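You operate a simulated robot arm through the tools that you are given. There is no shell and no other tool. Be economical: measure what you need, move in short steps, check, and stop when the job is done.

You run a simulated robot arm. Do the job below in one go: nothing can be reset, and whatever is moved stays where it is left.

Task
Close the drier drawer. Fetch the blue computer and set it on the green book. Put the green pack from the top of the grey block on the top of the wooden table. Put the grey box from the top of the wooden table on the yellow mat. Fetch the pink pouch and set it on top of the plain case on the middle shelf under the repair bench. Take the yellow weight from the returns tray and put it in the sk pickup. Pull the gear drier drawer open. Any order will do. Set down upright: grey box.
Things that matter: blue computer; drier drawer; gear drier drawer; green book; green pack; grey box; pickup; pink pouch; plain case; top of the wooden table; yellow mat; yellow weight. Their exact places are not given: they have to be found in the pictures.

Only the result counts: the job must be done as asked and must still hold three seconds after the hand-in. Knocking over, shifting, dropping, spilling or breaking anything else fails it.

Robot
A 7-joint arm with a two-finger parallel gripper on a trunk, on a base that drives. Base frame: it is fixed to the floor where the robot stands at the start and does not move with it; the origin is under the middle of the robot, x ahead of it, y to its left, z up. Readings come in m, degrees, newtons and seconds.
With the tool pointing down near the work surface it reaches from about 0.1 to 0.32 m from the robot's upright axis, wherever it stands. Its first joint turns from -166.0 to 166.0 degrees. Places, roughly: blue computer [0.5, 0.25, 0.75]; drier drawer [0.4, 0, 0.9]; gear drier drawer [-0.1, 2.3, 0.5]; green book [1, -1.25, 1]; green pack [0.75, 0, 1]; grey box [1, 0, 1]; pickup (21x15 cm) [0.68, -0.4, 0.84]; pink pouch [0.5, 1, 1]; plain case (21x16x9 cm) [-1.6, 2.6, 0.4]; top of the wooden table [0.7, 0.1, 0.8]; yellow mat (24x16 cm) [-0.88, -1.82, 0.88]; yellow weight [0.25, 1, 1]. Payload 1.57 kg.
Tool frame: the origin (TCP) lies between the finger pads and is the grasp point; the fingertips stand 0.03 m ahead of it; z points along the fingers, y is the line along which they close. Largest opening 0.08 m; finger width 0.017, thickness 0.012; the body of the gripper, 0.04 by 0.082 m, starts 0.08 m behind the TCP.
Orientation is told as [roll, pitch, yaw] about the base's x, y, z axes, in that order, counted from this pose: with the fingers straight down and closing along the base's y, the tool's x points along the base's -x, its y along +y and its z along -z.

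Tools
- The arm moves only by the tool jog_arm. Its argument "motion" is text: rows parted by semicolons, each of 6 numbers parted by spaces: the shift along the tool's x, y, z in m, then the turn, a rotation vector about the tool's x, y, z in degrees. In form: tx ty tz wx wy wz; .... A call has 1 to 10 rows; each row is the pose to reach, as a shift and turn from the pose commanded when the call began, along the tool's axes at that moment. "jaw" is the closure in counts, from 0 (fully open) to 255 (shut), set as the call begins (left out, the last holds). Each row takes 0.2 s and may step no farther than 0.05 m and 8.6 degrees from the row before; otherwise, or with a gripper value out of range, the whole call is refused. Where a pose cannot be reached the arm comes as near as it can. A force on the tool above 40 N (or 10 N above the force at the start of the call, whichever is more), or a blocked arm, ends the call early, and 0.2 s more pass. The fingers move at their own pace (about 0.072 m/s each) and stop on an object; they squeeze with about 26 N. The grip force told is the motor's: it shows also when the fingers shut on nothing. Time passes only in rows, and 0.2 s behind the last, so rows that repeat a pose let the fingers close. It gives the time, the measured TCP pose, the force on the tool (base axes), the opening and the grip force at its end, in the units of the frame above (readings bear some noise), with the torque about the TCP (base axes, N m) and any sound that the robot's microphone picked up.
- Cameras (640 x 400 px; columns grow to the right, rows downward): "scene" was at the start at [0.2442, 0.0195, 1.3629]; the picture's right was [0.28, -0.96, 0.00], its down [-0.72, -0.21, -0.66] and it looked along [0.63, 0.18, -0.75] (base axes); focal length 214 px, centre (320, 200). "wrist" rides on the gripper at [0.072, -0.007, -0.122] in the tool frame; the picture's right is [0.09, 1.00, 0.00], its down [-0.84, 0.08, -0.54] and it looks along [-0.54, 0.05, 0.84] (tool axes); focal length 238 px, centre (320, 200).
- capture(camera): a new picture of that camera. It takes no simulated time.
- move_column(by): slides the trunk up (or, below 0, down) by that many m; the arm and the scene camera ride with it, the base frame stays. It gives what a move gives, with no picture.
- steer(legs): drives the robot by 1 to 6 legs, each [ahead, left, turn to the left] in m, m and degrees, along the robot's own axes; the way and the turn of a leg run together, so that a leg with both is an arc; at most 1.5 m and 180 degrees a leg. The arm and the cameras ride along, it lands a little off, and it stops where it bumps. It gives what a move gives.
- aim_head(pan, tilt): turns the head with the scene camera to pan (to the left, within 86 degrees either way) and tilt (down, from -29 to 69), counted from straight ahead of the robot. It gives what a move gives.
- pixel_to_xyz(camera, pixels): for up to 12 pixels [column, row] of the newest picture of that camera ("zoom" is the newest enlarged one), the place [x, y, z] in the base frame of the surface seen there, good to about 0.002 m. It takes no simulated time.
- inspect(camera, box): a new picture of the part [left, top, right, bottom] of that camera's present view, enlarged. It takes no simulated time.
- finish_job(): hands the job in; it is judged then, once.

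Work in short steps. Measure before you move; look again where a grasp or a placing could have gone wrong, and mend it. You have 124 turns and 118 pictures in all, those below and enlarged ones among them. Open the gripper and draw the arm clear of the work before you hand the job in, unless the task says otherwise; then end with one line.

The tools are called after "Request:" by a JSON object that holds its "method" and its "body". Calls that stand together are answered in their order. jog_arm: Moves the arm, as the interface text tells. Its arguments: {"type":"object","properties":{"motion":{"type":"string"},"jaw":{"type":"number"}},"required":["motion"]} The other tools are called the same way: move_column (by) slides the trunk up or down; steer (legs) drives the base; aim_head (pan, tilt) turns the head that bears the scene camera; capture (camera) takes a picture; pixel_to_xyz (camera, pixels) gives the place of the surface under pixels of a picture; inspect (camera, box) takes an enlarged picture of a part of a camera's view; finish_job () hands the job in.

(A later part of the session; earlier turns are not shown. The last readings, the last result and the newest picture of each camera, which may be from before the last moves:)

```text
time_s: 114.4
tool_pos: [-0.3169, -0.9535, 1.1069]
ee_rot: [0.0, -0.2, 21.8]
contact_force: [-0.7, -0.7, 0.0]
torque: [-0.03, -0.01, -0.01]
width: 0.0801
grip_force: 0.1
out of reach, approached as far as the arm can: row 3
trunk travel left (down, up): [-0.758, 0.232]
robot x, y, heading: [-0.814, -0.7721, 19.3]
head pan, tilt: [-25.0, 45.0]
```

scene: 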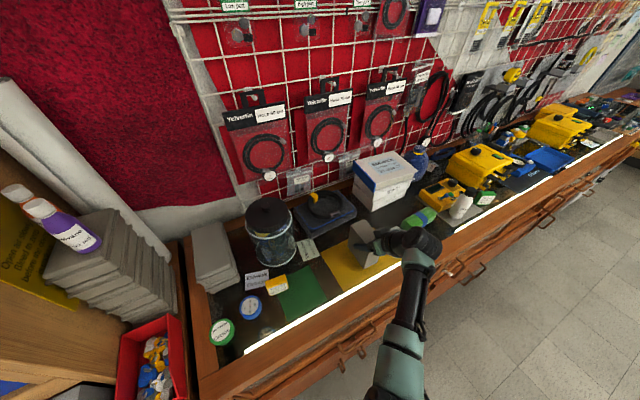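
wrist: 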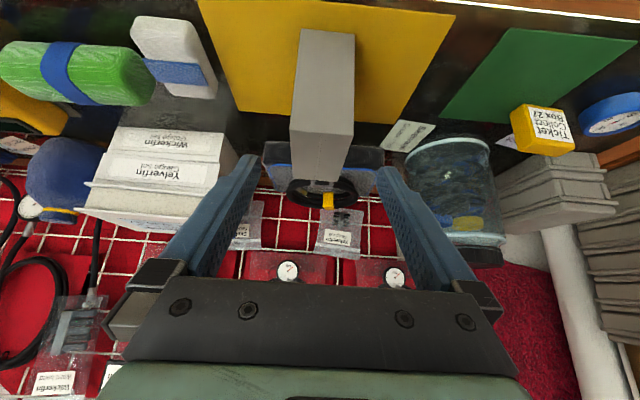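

Tool vertical again. I bring it in front of the robot, and drive to the table by the computers.

Request:
{"method": "jog_arm", "body": {"motion": "0.0014 0.043 0 0 0 0; 0.0028 0.086 0 0 0 0; 0.0041 0.129 0 0 0 0; 0.0055 0.172 0 0 0 0; 0.0069 0.2147 0 0 0 0; 0.0083 0.2577 0 0 0 0; 0.0096 0.3006 0 0 0 0; 0.011 0.3436 0 0 0 0; 0.0124 0.3865 0 0 0 0"}}

Request:
{"method": "steer", "body": {"legs": [[0.6, 0.5578, 0], [0.62, 0, -0.5]]}}

Request:
{"method": "capture", "body": {"camera": "wrist"}}

Request:
{"method": "aim_head", "body": {"pan": 0, "tilt": 55}}

Request:
{"method": "capture", "body": {"camera": "scene"}}

```text
time_s: 116.4
tool_pos: [-0.4743, -0.5982, 1.1064]
ee_rot: [-0.2, -0.1, 21.9]
contact_force: [-0.5, 1.1, 0.7]
torque: [-0.02, 0.02, 0.0]
width: 0.0798
grip_force: 0.1
trunk travel left (down, up): [-0.758, 0.232]
robot x, y, heading: [-0.8132, -0.7733, 19.1]
head pan, tilt: [-25.0, 45.0]
```

```text
time_s: 123.8
tool_pos: [0.4866, 0.3128, 1.1052]
ee_rot: [0.0, 0.0, 21.4]
contact_force: [0.0, 0.4, 1.5]
torque: [-0.03, -0.02, -0.03]
width: 0.08
grip_force: 0.0
trunk travel left (down, up): [-0.758, 0.232]
robot x, y, heading: [0.1423, 0.1418, 18.8]
head pan, tilt: [-25.0, 45.0]
```

```text
53 pictures are left
```

wrist: 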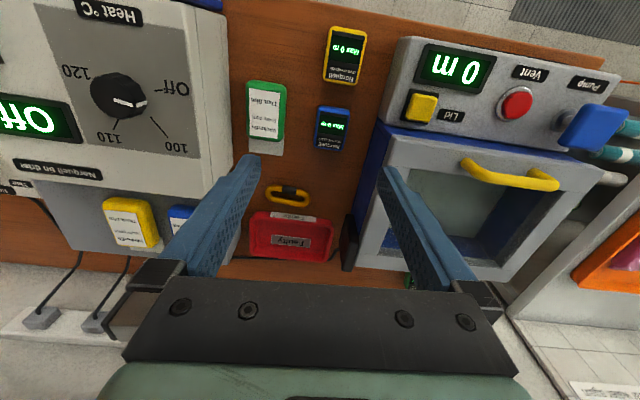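

```text
time_s: 124.7
tool_pos: [0.4865, 0.3137, 1.1069]
ee_rot: [0.0, -0.1, 21.4]
contact_force: [0.6, 0.9, -0.1]
torque: [0.0, -0.01, 0.0]
width: 0.08
grip_force: 0.1
trunk travel left (down, up): [-0.758, 0.232]
robot x, y, heading: [0.1456, 0.1441, 18.7]
head pan, tilt: [0.0, 55.0]
```

```text
52 pictures are left
```

scene: 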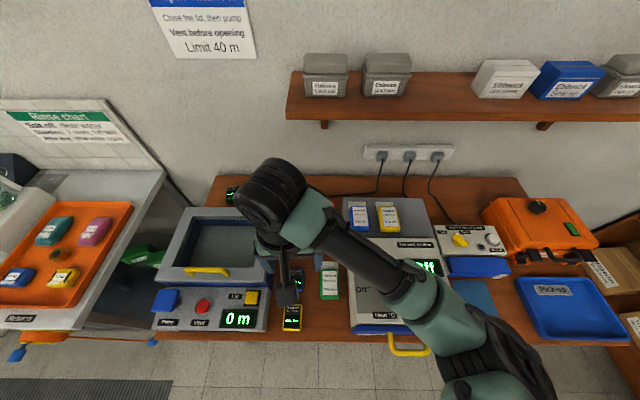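

Everything on the wall shelf is in place. I measure the blue computer at wrist px (333,130).

Request:
{"method": "inspect", "body": {"camera": "wrist", "box": [280, 80, 400, 180]}}

Request:
{"method": "pixel_to_xyz", "body": {"camera": "zoom", "pixels": [[280, 180], [205, 180], [365, 185], [290, 150], [275, 350], [280, 260], [190, 260], [350, 260]]}}

```text
4.00 times, centred on (340, 130) of wrist
```

zoom: 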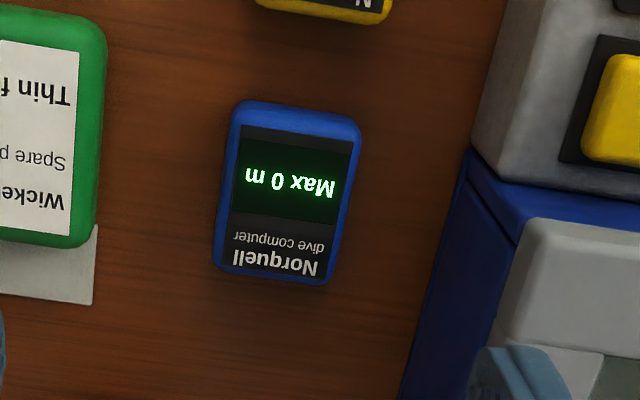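

```text
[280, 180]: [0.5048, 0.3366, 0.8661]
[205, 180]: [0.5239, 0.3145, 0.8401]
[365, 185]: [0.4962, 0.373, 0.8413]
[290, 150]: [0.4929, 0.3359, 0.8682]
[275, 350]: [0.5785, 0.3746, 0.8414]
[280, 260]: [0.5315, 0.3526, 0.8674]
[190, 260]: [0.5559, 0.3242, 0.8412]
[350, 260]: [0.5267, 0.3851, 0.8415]
```

Computer centre ≈(0.508,0.340), yaw ≈20°, ~42 mm wide; chamber side is ~35 mm from it, so I pre-close to 65 mm, centre and lower.

Request:
{"method": "jog_arm", "body": {"motion": "-0.0148 0.0083 0 0 0 0.7; -0.0296 0.0166 0 0 0 1.4; -0.0296 0.0166 0 0 0 1.4", "jaw": 48}}

Request:
{"method": "move_column", "body": {"by": -0.17}}

Request:
{"method": "capture", "body": {"camera": "wrist"}}

Request:
{"method": "pixel_to_xyz", "body": {"camera": "wrist", "pixels": [[320, 140], [300, 140], [345, 140], [320, 120], [320, 165]]}}

```text
time_s: 125.5
tool_pos: [0.5077, 0.3378, 1.1062]
ee_rot: [-0.1, -0.2, 20.1]
contact_force: [-0.7, -0.2, 0.0]
torque: [0.03, 0.0, -0.05]
width: 0.0653
grip_force: 0.1
trunk travel left (down, up): [-0.758, 0.232]
robot x, y, heading: [0.1449, 0.1433, 18.6]
head pan, tilt: [0.0, 55.0]
```

```text
time_s: 127.4
tool_pos: [0.5077, 0.3387, 0.9366]
ee_rot: [0.0, -0.2, 20.0]
contact_force: [-0.3, 0.3, 0.5]
torque: [0.0, 0.01, -0.02]
width: 0.0649
grip_force: 0.0
trunk travel left (down, up): [-0.588, 0.402]
robot x, y, heading: [0.1449, 0.146, 18.4]
head pan, tilt: [0.0, 55.0]
```

```text
50 pictures are left
```

wrist: 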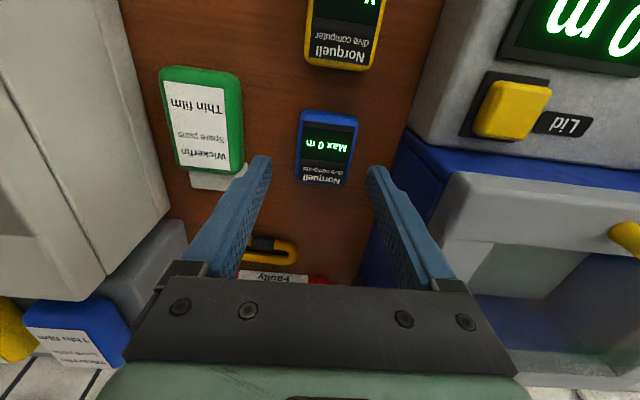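

```text
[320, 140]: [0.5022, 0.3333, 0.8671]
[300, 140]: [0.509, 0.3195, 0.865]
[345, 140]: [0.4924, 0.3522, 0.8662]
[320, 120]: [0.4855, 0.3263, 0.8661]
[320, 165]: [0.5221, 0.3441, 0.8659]
```

Fine shift 4.5 mm to the left, then lower to 0.876 and grip.

Request:
{"method": "jog_arm", "body": {"motion": "0 0.0045 0 0 0 0; 0 0.0045 0 0 0 0"}}

Request:
{"method": "move_column", "body": {"by": -0.061}}

Request:
{"method": "jog_arm", "body": {"motion": "0 0 0 0 0 0; 0 0 0 0 0 0; 0 0 0 0 0 0; 0 0 0 0 0 0", "jaw": 255}}

Request:
{"method": "move_column", "body": {"by": 0.231}}

Request:
{"method": "capture", "body": {"camera": "wrist"}}

```text
time_s: 128.0
tool_pos: [0.5067, 0.345, 0.9359]
ee_rot: [0.0, -0.1, 20.1]
contact_force: [-0.5, 0.1, 0.8]
torque: [0.01, 0.01, 0.0]
width: 0.0651
grip_force: 0.1
trunk travel left (down, up): [-0.588, 0.402]
robot x, y, heading: [0.1446, 0.1418, 18.8]
head pan, tilt: [0.0, 55.0]
```

```text
time_s: 129.0
tool_pos: [0.5012, 0.3407, 0.8773]
ee_rot: [-0.3, -0.7, 19.8]
contact_force: [0.1, -0.2, 0.2]
torque: [0.0, 0.03, -0.01]
width: 0.0648
grip_force: 0.1
trunk travel left (down, up): [-0.527, 0.463]
robot x, y, heading: [0.1425, 0.1418, 18.8]
head pan, tilt: [0.0, 55.0]
```

```text
time_s: 130.0
tool_pos: [0.5015, 0.3415, 0.8793]
ee_rot: [-0.2, -0.8, 20.0]
contact_force: [-0.6, -0.7, 0.6]
torque: [-0.01, -0.01, 0.0]
width: 0.0495
grip_force: 26.1
trunk travel left (down, up): [-0.527, 0.463]
robot x, y, heading: [0.1472, 0.1415, 18.7]
head pan, tilt: [0.0, 55.0]
```

```text
time_s: 132.4
tool_pos: [0.5077, 0.3445, 1.1051]
ee_rot: [0.0, -0.1, 20.0]
contact_force: [0.1, -0.2, -1.5]
torque: [-0.01, 0.02, 0.0]
width: 0.0494
grip_force: 26.0
trunk travel left (down, up): [-0.758, 0.232]
robot x, y, heading: [0.1432, 0.1408, 18.8]
head pan, tilt: [0.0, 55.0]
```

```text
49 pictures are left
```

wrist: 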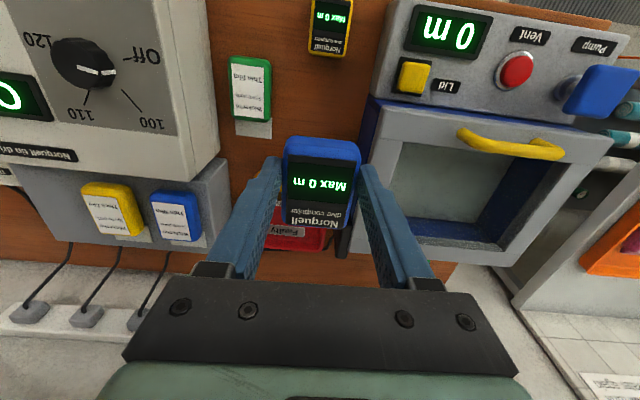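

The computer is held. To judge whether a vertical tool fits between the book and the shelf above, I measure how tall the hand/wrist stands over the TCP.

Request:
{"method": "capture", "body": {"camera": "scene"}}

Request:
{"method": "pixel_to_xyz", "body": {"camera": "scene", "pixels": [[265, 185], [275, 165], [250, 205], [310, 215], [350, 245], [420, 295], [480, 360], [295, 235]]}}

```text
48 pictures are left
```

scene: 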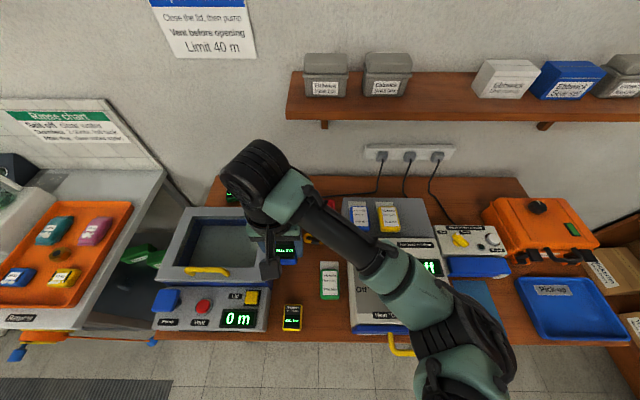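

```text
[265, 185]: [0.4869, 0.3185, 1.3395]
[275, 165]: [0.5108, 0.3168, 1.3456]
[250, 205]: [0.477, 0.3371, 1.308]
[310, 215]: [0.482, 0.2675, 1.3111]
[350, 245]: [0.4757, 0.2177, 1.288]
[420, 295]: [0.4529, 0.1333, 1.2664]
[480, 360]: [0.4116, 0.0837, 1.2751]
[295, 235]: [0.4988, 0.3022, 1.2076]
```

The wrist tops out 0.24 m above the TCP, so a vertical tool fits under the upper shelf. I back off, turn right to face the bookshelf, advance along the table front and look.

Request:
{"method": "steer", "body": {"legs": [[-0.22, 0, 0], [0, 0, -90], [0.8, 0, 0]]}}

Request:
{"method": "aim_head", "body": {"pan": 20, "tilt": 40}}

Request:
{"method": "capture", "body": {"camera": "scene"}}

```text
time_s: 141.8
tool_pos: [0.4461, -1.0399, 1.1051]
ee_rot: [0.0, -0.1, -67.9]
contact_force: [-0.3, 0.6, -1.0]
torque: [0.06, 0.03, 0.02]
width: 0.0492
grip_force: 26.2
trunk travel left (down, up): [-0.758, 0.232]
robot x, y, heading: [0.234, -0.6838, -69.5]
head pan, tilt: [0.0, 55.0]
```

```text
time_s: 142.6
tool_pos: [0.4461, -1.04, 1.1054]
ee_rot: [0.0, -0.1, -67.9]
contact_force: [0.0, -0.4, -1.1]
torque: [0.03, 0.01, 0.0]
width: 0.0492
grip_force: 25.9
trunk travel left (down, up): [-0.758, 0.232]
robot x, y, heading: [0.233, -0.6867, -69.1]
head pan, tilt: [20.0, 40.0]
```

```text
47 pictures are left
```

scene: 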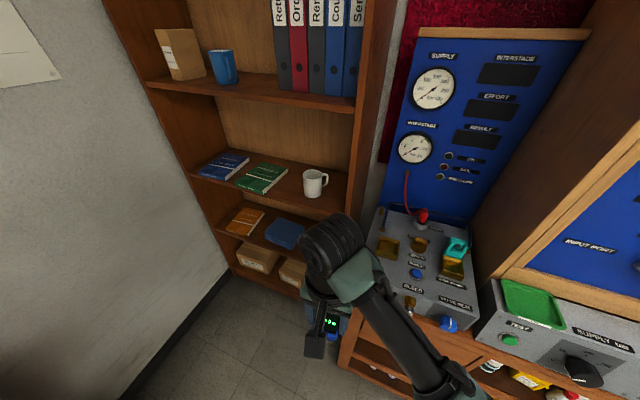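

The bookshelf, green book (260,180) and bench are in view; I measure them.

Request:
{"method": "inspect", "body": {"camera": "scene", "box": [170, 130, 350, 240]}}

Request:
{"method": "pixel_to_xyz", "body": {"camera": "scene", "pixels": [[240, 183], [255, 166], [287, 172], [271, 190], [263, 178], [300, 207], [345, 110], [160, 95], [365, 250], [250, 105], [348, 325], [345, 218]]}}

```text
3.56 times, centred on (260, 185) of scene
```

zoom: 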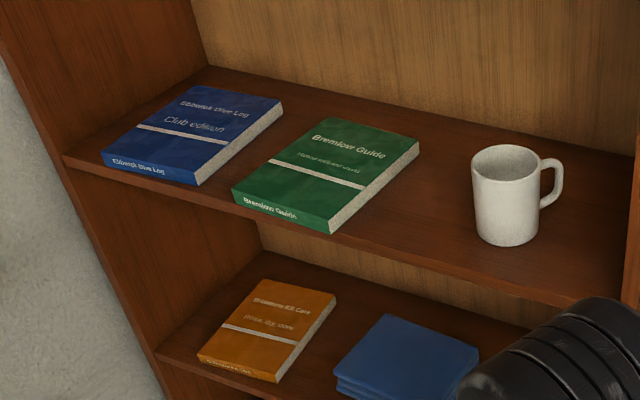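

```text
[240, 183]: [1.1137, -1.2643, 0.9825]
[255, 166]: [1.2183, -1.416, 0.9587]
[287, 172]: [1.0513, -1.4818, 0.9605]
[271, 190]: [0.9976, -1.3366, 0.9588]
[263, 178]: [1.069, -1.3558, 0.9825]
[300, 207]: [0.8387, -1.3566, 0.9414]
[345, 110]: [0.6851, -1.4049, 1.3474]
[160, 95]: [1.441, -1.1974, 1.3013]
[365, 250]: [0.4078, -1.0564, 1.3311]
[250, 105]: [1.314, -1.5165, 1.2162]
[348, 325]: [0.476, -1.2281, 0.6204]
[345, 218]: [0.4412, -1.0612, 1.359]
```

Request:
{"method": "pixel_to_xyz", "body": {"camera": "zoom", "pixels": [[245, 190], [325, 122], [410, 143], [325, 208], [327, 166], [480, 285], [60, 170], [510, 160]]}}

Request:
{"method": "inspect", "body": {"camera": "scene", "box": [100, 40, 400, 140]}}

```text
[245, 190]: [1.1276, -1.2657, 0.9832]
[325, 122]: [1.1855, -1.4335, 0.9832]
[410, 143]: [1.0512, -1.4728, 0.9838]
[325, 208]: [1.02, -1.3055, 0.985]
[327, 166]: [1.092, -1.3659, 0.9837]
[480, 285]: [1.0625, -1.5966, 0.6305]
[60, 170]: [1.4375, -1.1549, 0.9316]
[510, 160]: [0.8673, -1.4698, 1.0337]
```

```text
2.13 times, centred on (250, 90) of scene
```

zoom: 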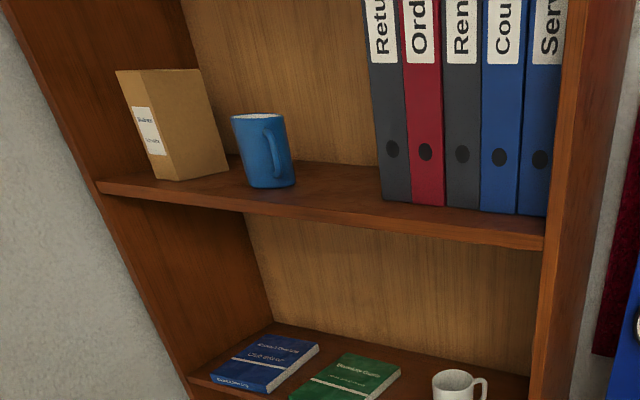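

Book centre (1.096,-1.369), top 0.983, front flush with the shelf. I retract the arm 0.08 m, and drive diagonally into the aisle between table end and bookshelf.

Request:
{"method": "jog_arm", "body": {"motion": "0.04 0 0 0 0 0; 0.08 0 0 0 0 0"}}

Request:
{"method": "steer", "body": {"legs": [[0, 0, -2.1], [0.3, 0.45, 0]]}}

Request:
{"method": "capture", "body": {"camera": "scene"}}

```text
time_s: 143.2
tool_pos: [0.4157, -0.9627, 1.1064]
ee_rot: [0.0, -0.2, -67.8]
contact_force: [-0.1, 0.3, -1.0]
torque: [-0.01, 0.0, 0.0]
width: 0.0494
grip_force: 26.0
trunk travel left (down, up): [-0.758, 0.232]
robot x, y, heading: [0.2346, -0.6854, -69.3]
head pan, tilt: [20.0, 40.0]
```

```text
time_s: 146.7
tool_pos: [0.9317, -1.1088, 1.107]
ee_rot: [0.0, -0.1, -70.2]
contact_force: [0.2, 0.2, -1.3]
torque: [0.01, 0.01, -0.03]
width: 0.0494
grip_force: 26.0
trunk travel left (down, up): [-0.758, 0.232]
robot x, y, heading: [0.764, -0.8197, -71.4]
head pan, tilt: [20.0, 40.0]
```

```text
44 pictures are left
```

scene: 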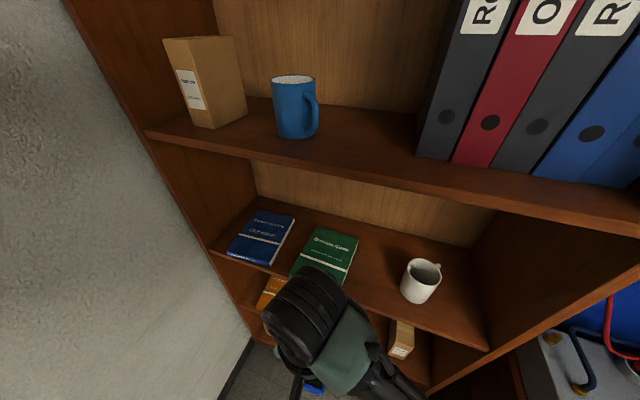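

Now lower the trunk 0.06 (wrist top ~1.29 under the upper board), drive 0.15 m ahead and extend the arm over the book.

Request:
{"method": "move_column", "body": {"by": -0.06}}

Request:
{"method": "steer", "body": {"legs": [[0.15, 0, 0]]}}

Request:
{"method": "capture", "body": {"camera": "wrist"}}

Request:
{"method": "pixel_to_xyz", "body": {"camera": "wrist", "pixels": [[350, 270], [400, 240], [330, 300], [420, 290], [300, 250], [450, 220]]}}

```text
time_s: 147.7
tool_pos: [0.9324, -1.1085, 1.0477]
ee_rot: [0.0, -0.2, -70.0]
contact_force: [-0.2, 0.4, -0.7]
torque: [0.04, 0.02, -0.03]
width: 0.0491
grip_force: 25.7
trunk travel left (down, up): [-0.698, 0.292]
robot x, y, heading: [0.7626, -0.8194, -71.5]
head pan, tilt: [20.0, 40.0]
```

```text
time_s: 149.1
tool_pos: [0.9797, -1.2496, 1.0473]
ee_rot: [0.0, -0.1, -70.1]
contact_force: [0.3, 0.1, -0.5]
torque: [0.0, 0.02, 0.0]
width: 0.0492
grip_force: 25.5
trunk travel left (down, up): [-0.698, 0.292]
robot x, y, heading: [0.812, -0.9614, -71.3]
head pan, tilt: [20.0, 40.0]
```

```text
43 pictures are left
```

wrist: 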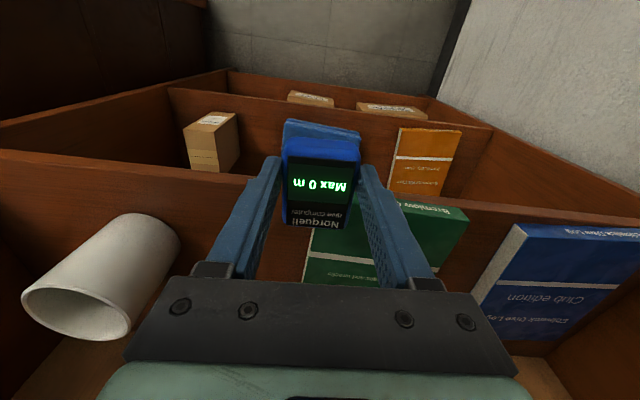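

```text
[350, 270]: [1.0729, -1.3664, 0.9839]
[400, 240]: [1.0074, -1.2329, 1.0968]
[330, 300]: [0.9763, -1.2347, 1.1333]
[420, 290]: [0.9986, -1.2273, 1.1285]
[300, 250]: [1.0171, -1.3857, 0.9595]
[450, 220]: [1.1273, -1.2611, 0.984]
```

Path is clear; extend 0.128 forward and 0.069 left over the book.

Request:
{"method": "jog_arm", "body": {"motion": "-0.032 0.0174 0 0 0 0; -0.064 0.0347 0 0 0 0; -0.096 0.052 0 0 0 0; -0.1284 0.0694 0 0 0 0; -0.1284 0.0694 0 0 0 0"}}

Request:
{"method": "capture", "body": {"camera": "scene"}}

```text
time_s: 150.3
tool_pos: [1.0855, -1.3506, 1.0478]
ee_rot: [-0.1, -0.1, -70.1]
contact_force: [-0.2, 0.5, -1.3]
torque: [0.0, -0.03, -0.02]
width: 0.0493
grip_force: 26.0
trunk travel left (down, up): [-0.698, 0.292]
robot x, y, heading: [0.809, -0.9601, -71.3]
head pan, tilt: [20.0, 40.0]
```

```text
42 pictures are left
```

scene: 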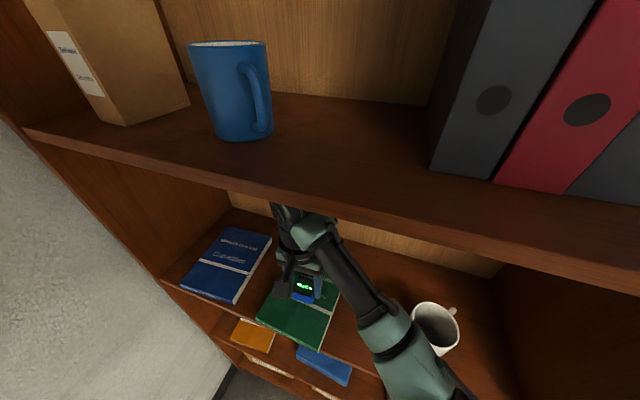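

Over the book. Lower 0.024, open, raise 0.035 and pull back.

Request:
{"method": "move_column", "body": {"by": -0.024}}

Request:
{"method": "jog_arm", "body": {"motion": "0 0 0 0 0 0; 0 0 0 0 0 0; 0 0 0 0 0 0", "jaw": 0}}

Request:
{"method": "move_column", "body": {"by": 0.04}}

Request:
{"method": "jog_arm", "body": {"motion": "0.04 -0.01 0 0 0 0; 0.08 -0.02 0 0 0 0; 0.12 -0.03 0 0 0 0; 0.16 -0.045 0 0 0 0"}}

Request:
{"method": "capture", "body": {"camera": "wrist"}}

```text
time_s: 151.0
tool_pos: [1.0871, -1.3512, 1.0234]
ee_rot: [0.1, -0.1, -70.1]
contact_force: [-1.1, 0.6, -0.5]
torque: [0.01, 0.03, -0.04]
width: 0.049
grip_force: 26.5
trunk travel left (down, up): [-0.674, 0.316]
robot x, y, heading: [0.8114, -0.96, -71.5]
head pan, tilt: [20.0, 40.0]
```

```text
time_s: 151.8
tool_pos: [1.0865, -1.3503, 1.0246]
ee_rot: [0.0, -0.1, -70.1]
contact_force: [-0.6, -0.3, 0.0]
torque: [-0.03, -0.01, 0.01]
width: 0.0802
grip_force: 0.1
trunk travel left (down, up): [-0.674, 0.316]
robot x, y, heading: [0.81, -0.9648, -71.3]
head pan, tilt: [20.0, 40.0]
```

```text
time_s: 152.6
tool_pos: [1.0875, -1.3512, 1.0645]
ee_rot: [0.0, -0.2, -70.1]
contact_force: [0.1, 0.3, -0.5]
torque: [0.01, 0.01, 0.03]
width: 0.0799
grip_force: 0.0
trunk travel left (down, up): [-0.714, 0.276]
robot x, y, heading: [0.8133, -0.9609, -71.3]
head pan, tilt: [20.0, 40.0]
```

```text
time_s: 153.6
tool_pos: [0.9876, -1.2135, 1.0624]
ee_rot: [0.0, -0.2, -70.0]
contact_force: [0.5, 0.6, 0.3]
torque: [-0.02, 0.0, 0.02]
width: 0.08
grip_force: 0.1
trunk travel left (down, up): [-0.714, 0.276]
robot x, y, heading: [0.8057, -0.9645, -71.5]
head pan, tilt: [20.0, 40.0]
```

```text
41 pictures are left
```

wrist: 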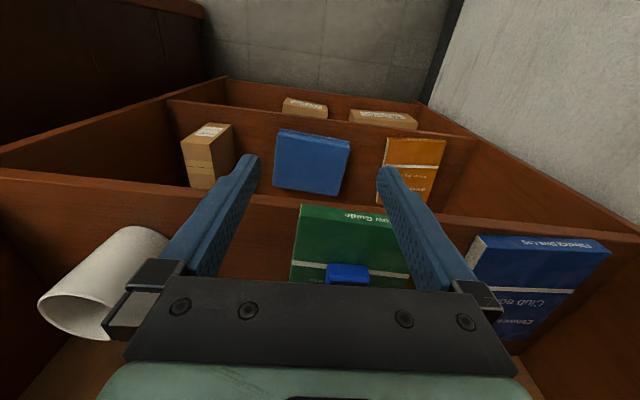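

The blue computer lies on the green book. Now reverse out of the aisle, turn and drive left along the table to the returns tray bench, then look.

Request:
{"method": "steer", "body": {"legs": [[-0.448, -0.5, 0], [0, 0, 90.2], [-0.05, 1.45, 0]]}}

Request:
{"method": "aim_head", "body": {"pan": 20, "tilt": 40}}

Request:
{"method": "capture", "body": {"camera": "scene"}}

```text
time_s: 167.9
tool_pos: [-0.084, 0.8166, 1.0613]
ee_rot: [0.0, -0.2, 21.5]
contact_force: [0.8, 0.6, 0.1]
torque: [-0.01, 0.01, 0.0]
width: 0.0799
grip_force: 0.0
trunk travel left (down, up): [-0.714, 0.276]
robot x, y, heading: [-0.3273, 0.6313, 20.0]
head pan, tilt: [20.0, 40.0]
```

```text
time_s: 168.5
tool_pos: [-0.0826, 0.816, 1.0621]
ee_rot: [-0.1, -0.1, 21.5]
contact_force: [0.4, -0.1, 0.5]
torque: [-0.04, 0.02, 0.01]
width: 0.0798
grip_force: 0.0
trunk travel left (down, up): [-0.714, 0.276]
robot x, y, heading: [-0.3298, 0.6287, 19.9]
head pan, tilt: [20.0, 40.0]
```

```text
40 pictures are left
```

scene: 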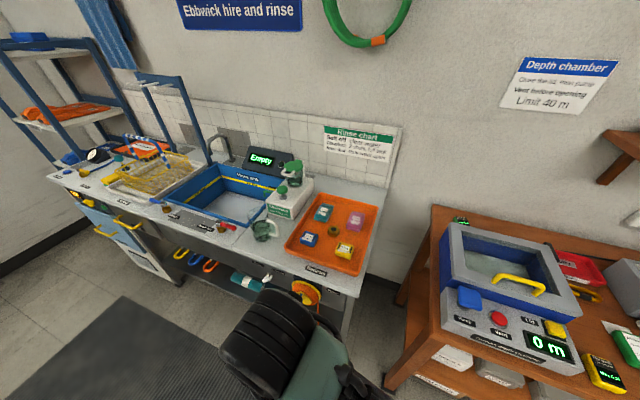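

The returns tray is at (335,235). Enlarge and measure items and bench edge.

Request:
{"method": "inspect", "body": {"camera": "scene", "box": [270, 180, 400, 290]}}

Request:
{"method": "pixel_to_xyz", "body": {"camera": "scene", "pixels": [[344, 250], [355, 218], [322, 212], [309, 240], [333, 230], [360, 290], [270, 262], [320, 268], [362, 235], [300, 285], [280, 175], [335, 258]]}}

```text
3.64 times, centred on (335, 235) of scene
```

zoom: 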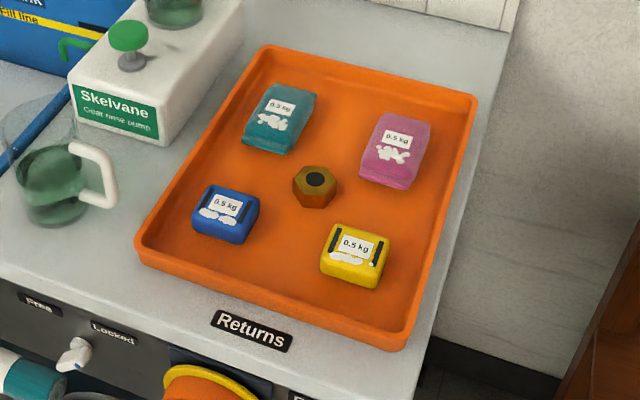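

```text
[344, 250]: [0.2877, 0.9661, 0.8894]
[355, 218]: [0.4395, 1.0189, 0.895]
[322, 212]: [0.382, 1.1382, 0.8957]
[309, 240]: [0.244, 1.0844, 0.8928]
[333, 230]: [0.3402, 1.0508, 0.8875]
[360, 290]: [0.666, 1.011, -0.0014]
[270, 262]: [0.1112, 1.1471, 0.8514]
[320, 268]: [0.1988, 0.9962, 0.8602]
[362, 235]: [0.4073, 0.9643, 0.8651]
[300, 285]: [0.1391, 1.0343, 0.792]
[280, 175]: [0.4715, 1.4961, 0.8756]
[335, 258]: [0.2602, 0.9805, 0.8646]
```

Measure corners of the yellow weight and the pink pouch in the zoom.

Request:
{"method": "pixel_to_xyz", "body": {"camera": "zoom", "pixels": [[335, 230], [388, 242], [376, 272], [325, 258], [356, 252], [380, 122], [428, 130], [412, 178], [364, 168], [396, 150], [400, 240], [300, 250]]}}

```text
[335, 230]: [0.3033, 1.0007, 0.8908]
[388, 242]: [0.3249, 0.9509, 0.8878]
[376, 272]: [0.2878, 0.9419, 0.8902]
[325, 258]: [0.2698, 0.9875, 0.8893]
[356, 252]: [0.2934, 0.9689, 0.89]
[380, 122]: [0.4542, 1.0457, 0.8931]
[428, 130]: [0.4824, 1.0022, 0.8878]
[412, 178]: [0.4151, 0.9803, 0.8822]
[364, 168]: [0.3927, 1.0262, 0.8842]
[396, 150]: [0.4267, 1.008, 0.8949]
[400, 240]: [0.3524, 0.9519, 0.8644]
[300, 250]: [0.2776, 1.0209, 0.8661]
```

Yellow weight: centre (0.2965,0.970), ~56 mm wide, yaw ~22°, top 0.89, tray floor 0.8645. Drive ahead 0.25 and extend the arm over it.

Request:
{"method": "steer", "body": {"legs": [[0.25, 0, 0]]}}

Request:
{"method": "jog_arm", "body": {"motion": "-0.04 0.001 0 0 0 0; -0.08 0.002 0 0 0 0; -0.12 0.003 0 0 0 0; -0.155 0.004 0 0 0 0; -0.155 0.004 0 0 0 0"}}

Request:
{"method": "capture", "body": {"camera": "wrist"}}

```text
time_s: 170.3
tool_pos: [0.1504, 0.9046, 1.0635]
ee_rot: [-0.1, -0.1, 21.8]
contact_force: [0.3, -0.2, -0.2]
torque: [-0.02, 0.03, 0.03]
width: 0.0803
grip_force: 0.0
trunk travel left (down, up): [-0.714, 0.276]
robot x, y, heading: [-0.0969, 0.7213, 20.8]
head pan, tilt: [20.0, 40.0]
```

```text
time_s: 171.5
tool_pos: [0.2927, 0.9658, 1.0627]
ee_rot: [0.0, -0.2, 21.7]
contact_force: [-0.8, 0.6, -0.6]
torque: [0.02, -0.04, -0.03]
width: 0.0801
grip_force: 0.1
trunk travel left (down, up): [-0.714, 0.276]
robot x, y, heading: [-0.099, 0.7206, 20.4]
head pan, tilt: [20.0, 40.0]
```

```text
38 pictures are left
```

wrist: 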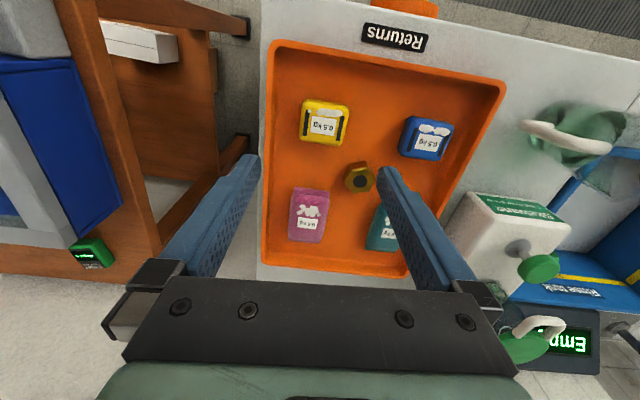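

Check the weight's place in this view, and lower halfway.

Request:
{"method": "pixel_to_xyz", "body": {"camera": "wrist", "pixels": [[324, 122], [303, 122], [347, 124], [326, 102], [323, 143], [309, 215], [295, 215], [325, 215], [309, 192], [307, 238]]}}

Request:
{"method": "move_column", "body": {"by": -0.1}}

Request:
{"method": "capture", "body": {"camera": "wrist"}}

```text
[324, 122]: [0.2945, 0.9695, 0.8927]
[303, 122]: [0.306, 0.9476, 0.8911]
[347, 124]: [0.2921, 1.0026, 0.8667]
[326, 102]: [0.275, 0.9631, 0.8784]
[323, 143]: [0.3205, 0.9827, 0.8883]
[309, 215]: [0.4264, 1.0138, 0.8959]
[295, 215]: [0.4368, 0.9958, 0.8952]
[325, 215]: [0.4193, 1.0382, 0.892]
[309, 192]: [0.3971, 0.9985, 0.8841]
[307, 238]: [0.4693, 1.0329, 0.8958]
```

```text
time_s: 172.8
tool_pos: [0.2924, 0.9652, 0.963]
ee_rot: [0.0, -0.2, 21.8]
contact_force: [0.1, -0.2, 0.6]
torque: [0.04, 0.0, 0.0]
width: 0.0799
grip_force: 0.0
trunk travel left (down, up): [-0.614, 0.376]
robot x, y, heading: [-0.0933, 0.718, 20.5]
head pan, tilt: [20.0, 40.0]
```

```text
37 pictures are left
```

wrist: 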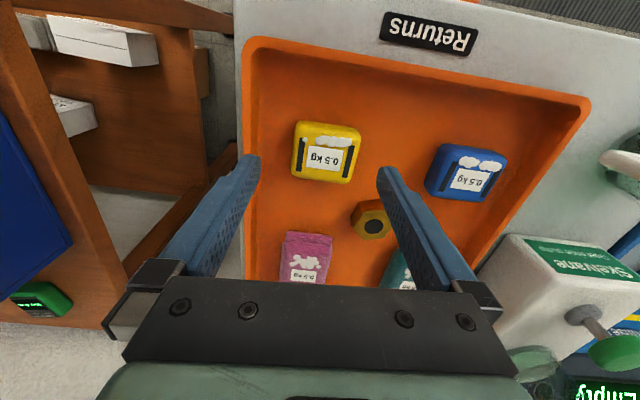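

Shift a few mm onto the weight's centre, lower and grip.

Request:
{"method": "jog_arm", "body": {"motion": "-0.006 0.0046 0 0 0 0; -0.006 0.0046 0 0 0 0"}}

Request:
{"method": "move_column", "body": {"by": -0.065}}

Request:
{"method": "jog_arm", "body": {"motion": "0 0 0 0 0 0; 0 0 0 0 0 0; 0 0 0 0 0 0; 0 0 0 0 0 0", "jaw": 255}}

Request:
{"method": "move_column", "body": {"by": 0.2}}

Request:
{"method": "capture", "body": {"camera": "wrist"}}

```text
time_s: 173.4
tool_pos: [0.2969, 0.9704, 0.9629]
ee_rot: [0.0, -0.2, 21.9]
contact_force: [0.5, -0.9, 0.4]
torque: [0.0, -0.02, 0.0]
width: 0.08
grip_force: 0.2
trunk travel left (down, up): [-0.614, 0.376]
robot x, y, heading: [-0.0956, 0.7179, 20.4]
head pan, tilt: [20.0, 40.0]
```

```text
time_s: 174.5
tool_pos: [0.2979, 0.9712, 0.8979]
ee_rot: [0.0, -0.2, 21.8]
contact_force: [0.1, 0.5, 0.1]
torque: [0.03, 0.01, 0.03]
width: 0.0801
grip_force: 0.0
trunk travel left (down, up): [-0.549, 0.441]
robot x, y, heading: [-0.0914, 0.7147, 20.5]
head pan, tilt: [20.0, 40.0]
```

```text
time_s: 175.5
tool_pos: [0.2971, 0.9718, 0.897]
ee_rot: [0.0, -0.2, 21.8]
contact_force: [0.2, 1.7, 1.5]
torque: [0.12, 0.09, -0.03]
width: 0.0586
grip_force: 25.6
trunk travel left (down, up): [-0.549, 0.441]
robot x, y, heading: [-0.0981, 0.7165, 20.2]
head pan, tilt: [20.0, 40.0]
```

```text
time_s: 177.6
tool_pos: [0.2967, 0.9715, 1.0975]
ee_rot: [0.0, -0.1, 21.7]
contact_force: [-0.2, 0.8, -4.6]
torque: [-0.01, 0.02, -0.01]
width: 0.0583
grip_force: 25.8
trunk travel left (down, up): [-0.749, 0.241]
robot x, y, heading: [-0.0945, 0.7166, 20.6]
head pan, tilt: [20.0, 40.0]
```

```text
36 pictures are left
```

wrist: 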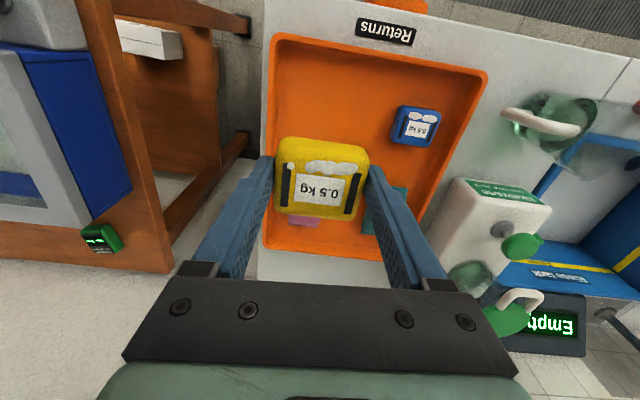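

Weight is held (58 mm, ~0.5 kg). Drive back, right along the table front and up to the pickup tray.

Request:
{"method": "steer", "body": {"legs": [[-0.3, 0, -1.8], [0, -1.42, 0], [0.2, 0, 0]]}}

Request:
{"method": "aim_head", "body": {"pan": 0, "tilt": 60}}

Request:
{"method": "capture", "body": {"camera": "scene"}}

```text
time_s: 187.7
tool_pos: [0.6812, -0.4379, 1.0975]
ee_rot: [0.1, -0.1, 21.4]
contact_force: [0.7, -0.5, -5.0]
torque: [-0.03, 0.0, -0.03]
width: 0.058
grip_force: 25.8
trunk travel left (down, up): [-0.749, 0.241]
robot x, y, heading: [0.2828, -0.6918, 20.1]
head pan, tilt: [20.0, 40.0]
```

```text
time_s: 188.6
tool_pos: [0.6802, -0.4399, 1.0976]
ee_rot: [0.0, -0.2, 21.5]
contact_force: [0.5, 0.4, -5.7]
torque: [-0.03, 0.0, 0.01]
width: 0.0579
grip_force: 25.6
trunk travel left (down, up): [-0.749, 0.241]
robot x, y, heading: [0.2891, -0.6893, 20.0]
head pan, tilt: [0.0, 60.0]
```

```text
35 pictures are left
```

scene: 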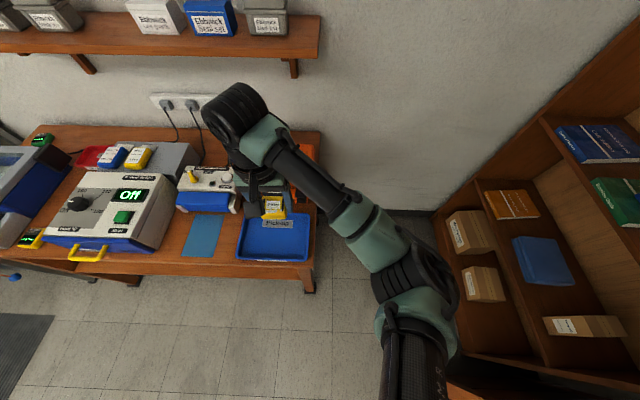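

Measure the pick-up tray under the weight.

Request:
{"method": "pixel_to_xyz", "body": {"camera": "scene", "pixels": [[240, 256], [308, 259], [308, 217], [250, 212], [275, 245], [300, 235], [290, 222]]}}

Request:
{"method": "capture", "body": {"camera": "wrist"}}

```text
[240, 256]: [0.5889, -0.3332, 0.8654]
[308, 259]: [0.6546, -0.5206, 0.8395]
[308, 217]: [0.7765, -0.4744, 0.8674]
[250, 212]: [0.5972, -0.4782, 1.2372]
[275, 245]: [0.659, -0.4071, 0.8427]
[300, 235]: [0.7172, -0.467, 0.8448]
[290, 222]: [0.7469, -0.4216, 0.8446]
```

```text
34 pictures are left
```

wrist: 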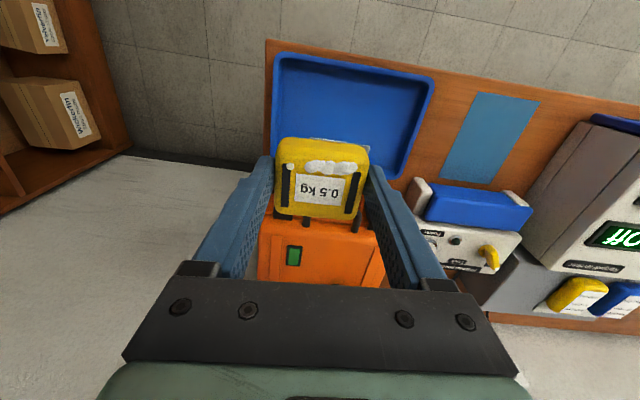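

Tray centre ≈(0.683,-0.404), floor 0.844. I shift 0.026 m left/0.01 ahead and lower into the tray.

Request:
{"method": "jog_arm", "body": {"motion": "-0.01 0.026 0 0 0 0; -0.01 0.026 0 0 0 0"}}

Request:
{"method": "move_column", "body": {"by": -0.15}}

Request:
{"method": "move_column", "body": {"by": -0.068}}

Request:
{"method": "jog_arm", "body": {"motion": "0 0 0 0 0 0; 0 0 0 0 0 0; 0 0 0 0 0 0", "jaw": 0}}

Request:
{"method": "move_column", "body": {"by": 0.218}}

Request:
{"method": "capture", "body": {"camera": "wrist"}}

```text
time_s: 189.2
tool_pos: [0.6791, -0.4108, 1.0972]
ee_rot: [0.0, -0.1, 21.4]
contact_force: [0.2, -0.1, -5.1]
torque: [0.0, 0.01, 0.01]
width: 0.0582
grip_force: 26.4
trunk travel left (down, up): [-0.749, 0.241]
robot x, y, heading: [0.2858, -0.6901, 20.1]
head pan, tilt: [0.0, 60.0]
```

```text
time_s: 190.9
tool_pos: [0.6788, -0.4124, 0.9468]
ee_rot: [0.1, -0.1, 21.4]
contact_force: [-0.6, -0.7, -4.9]
torque: [0.03, 0.03, 0.03]
width: 0.0579
grip_force: 26.7
trunk travel left (down, up): [-0.599, 0.391]
robot x, y, heading: [0.2824, -0.6974, 20.3]
head pan, tilt: [0.0, 60.0]
```

```text
time_s: 192.0
tool_pos: [0.6785, -0.4108, 0.879]
ee_rot: [0.0, -0.1, 21.4]
contact_force: [0.6, -0.7, -4.3]
torque: [0.0, 0.02, 0.02]
width: 0.058
grip_force: 25.8
trunk travel left (down, up): [-0.531, 0.459]
robot x, y, heading: [0.2818, -0.6939, 20.3]
head pan, tilt: [0.0, 60.0]
```

```text
time_s: 192.8
tool_pos: [0.6772, -0.4106, 0.8784]
ee_rot: [0.0, -0.2, 21.4]
contact_force: [0.2, -0.2, 0.0]
torque: [0.01, -0.01, 0.02]
width: 0.08
grip_force: 0.1
trunk travel left (down, up): [-0.531, 0.459]
robot x, y, heading: [0.2881, -0.6954, 20.0]
head pan, tilt: [0.0, 60.0]
```

```text
time_s: 195.1
tool_pos: [0.6779, -0.4115, 1.0976]
ee_rot: [0.1, -0.1, 21.4]
contact_force: [0.5, -0.5, 0.0]
torque: [0.01, -0.01, 0.03]
width: 0.0799
grip_force: 0.1
trunk travel left (down, up): [-0.749, 0.241]
robot x, y, heading: [0.2839, -0.6915, 20.2]
head pan, tilt: [0.0, 60.0]
```

```text
33 pictures are left
```

wrist: 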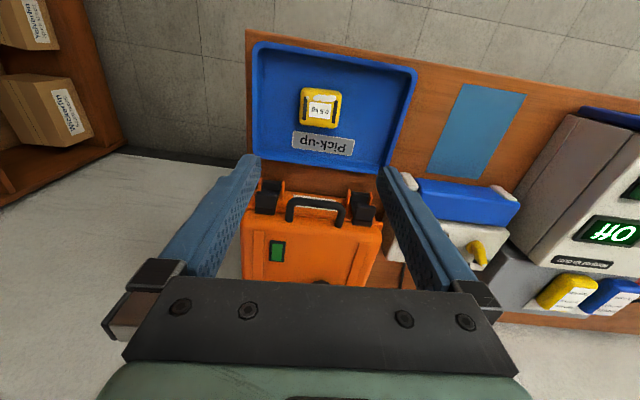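

The yellow weight lies in the pick-up tray. Now back to the returns side and, from there, look left at the repair bench before picking the pouch.

Request:
{"method": "steer", "body": {"legs": [[-0.2, 0, -1.4], [0, 1.45, 0]]}}

Request:
{"method": "aim_head", "body": {"pan": 86, "tilt": 25}}

Request:
{"method": "capture", "body": {"camera": "scene"}}

```text
time_s: 203.4
tool_pos: [0.0513, 0.8652, 1.096]
ee_rot: [0.0, -0.1, 19.1]
contact_force: [0.0, 0.6, 0.1]
torque: [0.0, 0.01, -0.01]
width: 0.0797
grip_force: 0.0
trunk travel left (down, up): [-0.749, 0.241]
robot x, y, heading: [-0.3492, 0.5987, 17.9]
head pan, tilt: [0.0, 60.0]
```

```text
time_s: 205.0
tool_pos: [0.0521, 0.8647, 1.0957]
ee_rot: [0.0, -0.2, 19.1]
contact_force: [-0.2, -0.8, 0.4]
torque: [0.01, 0.01, 0.02]
width: 0.0802
grip_force: 0.0
trunk travel left (down, up): [-0.749, 0.241]
robot x, y, heading: [-0.349, 0.6013, 17.7]
head pan, tilt: [85.9, 25.0]
```

```text
32 pictures are left
```

scene: 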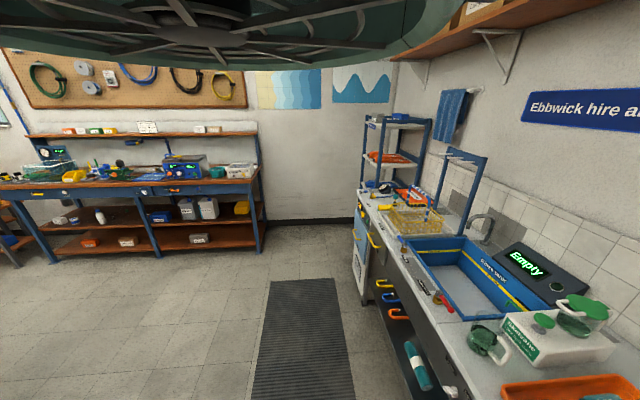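

Zoom the repair bench's shelves and the cabinet at the end of the rinse bench.

Request:
{"method": "inspect", "body": {"camera": "scene", "box": [20, 160, 280, 260]}}

Request:
{"method": "pixel_to_xyz", "body": {"camera": "zoom", "pixels": [[340, 138], [455, 120], [540, 120], [200, 138], [110, 145], [430, 185], [560, 120], [400, 155], [560, 140], [410, 72]]}}

Request:
{"method": "inspect", "body": {"camera": "scene", "box": [330, 180, 470, 380]}}

Request:
{"method": "pixel_to_xyz", "body": {"camera": "zoom", "pixels": [[310, 125], [300, 170], [335, 210], [330, 245], [360, 270], [290, 110], [350, 150], [300, 210]]}}

```text
2.46 times, centred on (150, 210) of scene
```

zoom: 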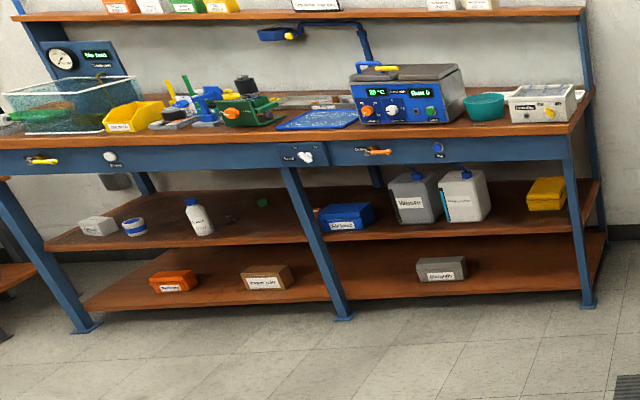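

```text
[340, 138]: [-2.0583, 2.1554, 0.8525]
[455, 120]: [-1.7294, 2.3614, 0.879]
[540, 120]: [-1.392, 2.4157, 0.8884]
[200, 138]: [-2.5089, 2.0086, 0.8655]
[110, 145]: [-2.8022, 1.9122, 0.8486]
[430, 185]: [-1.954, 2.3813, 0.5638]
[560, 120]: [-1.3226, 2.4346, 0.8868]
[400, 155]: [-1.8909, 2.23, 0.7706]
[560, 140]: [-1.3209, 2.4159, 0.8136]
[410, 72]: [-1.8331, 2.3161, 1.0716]
```

```text
2.00 times, centred on (400, 280) of scene
```

zoom: 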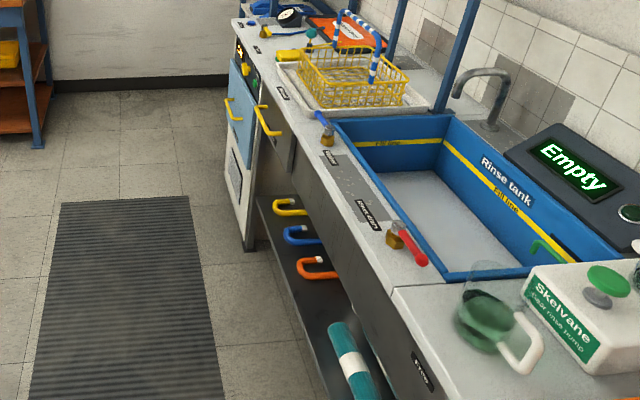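

```text
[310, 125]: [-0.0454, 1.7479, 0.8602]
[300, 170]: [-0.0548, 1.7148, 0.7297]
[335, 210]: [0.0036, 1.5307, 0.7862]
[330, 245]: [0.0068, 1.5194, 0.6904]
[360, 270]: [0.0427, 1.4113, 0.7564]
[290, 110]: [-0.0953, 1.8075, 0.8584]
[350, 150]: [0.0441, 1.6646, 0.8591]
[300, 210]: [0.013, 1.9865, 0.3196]
```

Measure the yellow plain-looking case on the middle shelf.

Request:
{"method": "inspect", "body": {"camera": "scene", "box": [140, 190, 270, 260]}}

Request:
{"method": "pixel_to_xyz", "body": {"camera": "scene", "pixels": [[242, 205], [240, 211], [234, 206], [250, 205], [225, 219], [160, 216], [208, 210], [240, 218], [200, 239], [252, 194], [245, 201]]}}

```text
4.92 times, centred on (205, 225) of scene
```

zoom: 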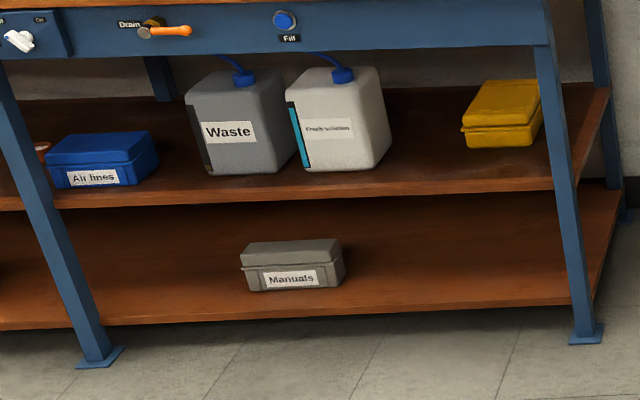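

```text
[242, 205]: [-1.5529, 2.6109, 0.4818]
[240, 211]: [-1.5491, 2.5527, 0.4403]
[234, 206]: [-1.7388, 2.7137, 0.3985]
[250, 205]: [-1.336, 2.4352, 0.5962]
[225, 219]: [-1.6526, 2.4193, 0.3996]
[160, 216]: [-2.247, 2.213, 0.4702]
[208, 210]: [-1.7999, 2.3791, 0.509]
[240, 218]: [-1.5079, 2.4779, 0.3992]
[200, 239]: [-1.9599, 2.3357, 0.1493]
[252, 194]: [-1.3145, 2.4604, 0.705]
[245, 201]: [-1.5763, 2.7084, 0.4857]
```

The plain case is the unlabelled yellow one on the middle shelf: top ≈0.484, centre ≈(-1.56,2.63), under the bench apron (≈0.77). A pitched tool is needed there, so I'll grip the pouch with the tool pitched 40°. Pitch now and drive ahead.

Request:
{"method": "jog_arm", "body": {"motion": "0 0 0 0 -8 0; 0 0 0 0 -16 0; 0 0 0 0 -24 0; 0 0 0 0 -32 0; 0 0 0 0 -40 0; 0 0 0 0 -40 0"}}

Request:
{"method": "steer", "body": {"legs": [[0.28, 0, 0]]}}

Request:
{"method": "aim_head", "body": {"pan": 0, "tilt": 50}}

Request:
{"method": "capture", "body": {"camera": "scene"}}

```text
time_s: 206.4
tool_pos: [0.0517, 0.8667, 1.0975]
ee_rot: [0.0, -40.4, 19.2]
contact_force: [0.0, -0.2, 0.2]
torque: [-0.01, -0.03, 0.02]
width: 0.0801
grip_force: 0.1
trunk travel left (down, up): [-0.749, 0.241]
robot x, y, heading: [-0.3472, 0.598, 17.9]
head pan, tilt: [85.9, 25.0]
```

```text
time_s: 208.4
tool_pos: [0.3232, 0.9462, 1.0963]
ee_rot: [0.0, -40.1, 18.7]
contact_force: [0.1, -0.2, 0.1]
torque: [0.03, 0.02, -0.05]
width: 0.08
grip_force: 0.0
trunk travel left (down, up): [-0.749, 0.241]
robot x, y, heading: [-0.0826, 0.6811, 17.1]
head pan, tilt: [85.9, 25.0]
```

```text
time_s: 210.0
tool_pos: [0.3224, 0.9454, 1.0961]
ee_rot: [0.0, -40.2, 18.7]
contact_force: [0.0, 0.4, 0.4]
torque: [-0.02, 0.01, 0.02]
width: 0.0797
grip_force: 0.0
trunk travel left (down, up): [-0.749, 0.241]
robot x, y, heading: [-0.0851, 0.6879, 17.3]
head pan, tilt: [0.0, 50.0]
```

```text
28 pictures are left
```

scene: 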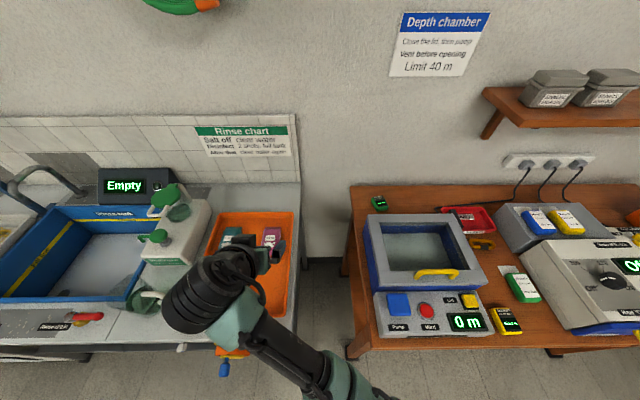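

Extend 0.12 forward and 0.028 left to stand over the pouch, then check in the wrist view.

Request:
{"method": "jog_arm", "body": {"motion": "-0.0304 0.0094 0.0257 0 0 0; -0.0609 0.0189 0.0514 0 0 0; -0.0913 0.0283 0.0771 0 0 0; -0.0913 0.0283 0.0771 0 0 0"}}

Request:
{"method": "move_column", "body": {"by": -0.1}}

Request:
{"method": "capture", "body": {"camera": "wrist"}}

Request:
{"method": "pixel_to_xyz", "body": {"camera": "wrist", "pixels": [[320, 60], [300, 60], [340, 60], [320, 90], [320, 40], [320, 110]]}}

```text
time_s: 211.0
tool_pos: [0.4261, 1.0105, 1.0962]
ee_rot: [0.0, -40.2, 18.8]
contact_force: [-0.4, 1.0, -0.2]
torque: [0.01, 0.02, 0.02]
width: 0.0802
grip_force: 0.0
trunk travel left (down, up): [-0.749, 0.241]
robot x, y, heading: [-0.0854, 0.6874, 17.5]
head pan, tilt: [0.0, 50.0]
```

```text
time_s: 212.3
tool_pos: [0.4252, 1.0111, 0.9968]
ee_rot: [-0.1, -40.1, 18.7]
contact_force: [0.5, 0.2, 0.1]
torque: [0.01, 0.0, 0.0]
width: 0.0798
grip_force: 0.1
trunk travel left (down, up): [-0.649, 0.341]
robot x, y, heading: [-0.0834, 0.686, 17.4]
head pan, tilt: [0.0, 50.0]
```

```text
27 pictures are left
```

wrist: 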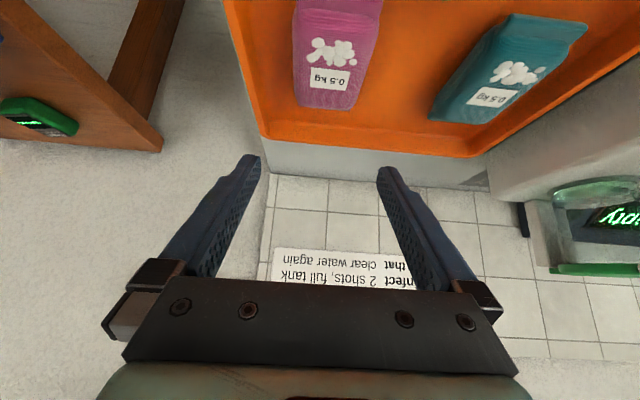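

```text
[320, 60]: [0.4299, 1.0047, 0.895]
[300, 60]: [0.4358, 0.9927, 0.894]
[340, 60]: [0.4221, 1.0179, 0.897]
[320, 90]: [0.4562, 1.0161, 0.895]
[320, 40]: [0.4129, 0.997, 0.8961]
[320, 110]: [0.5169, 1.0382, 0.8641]
```

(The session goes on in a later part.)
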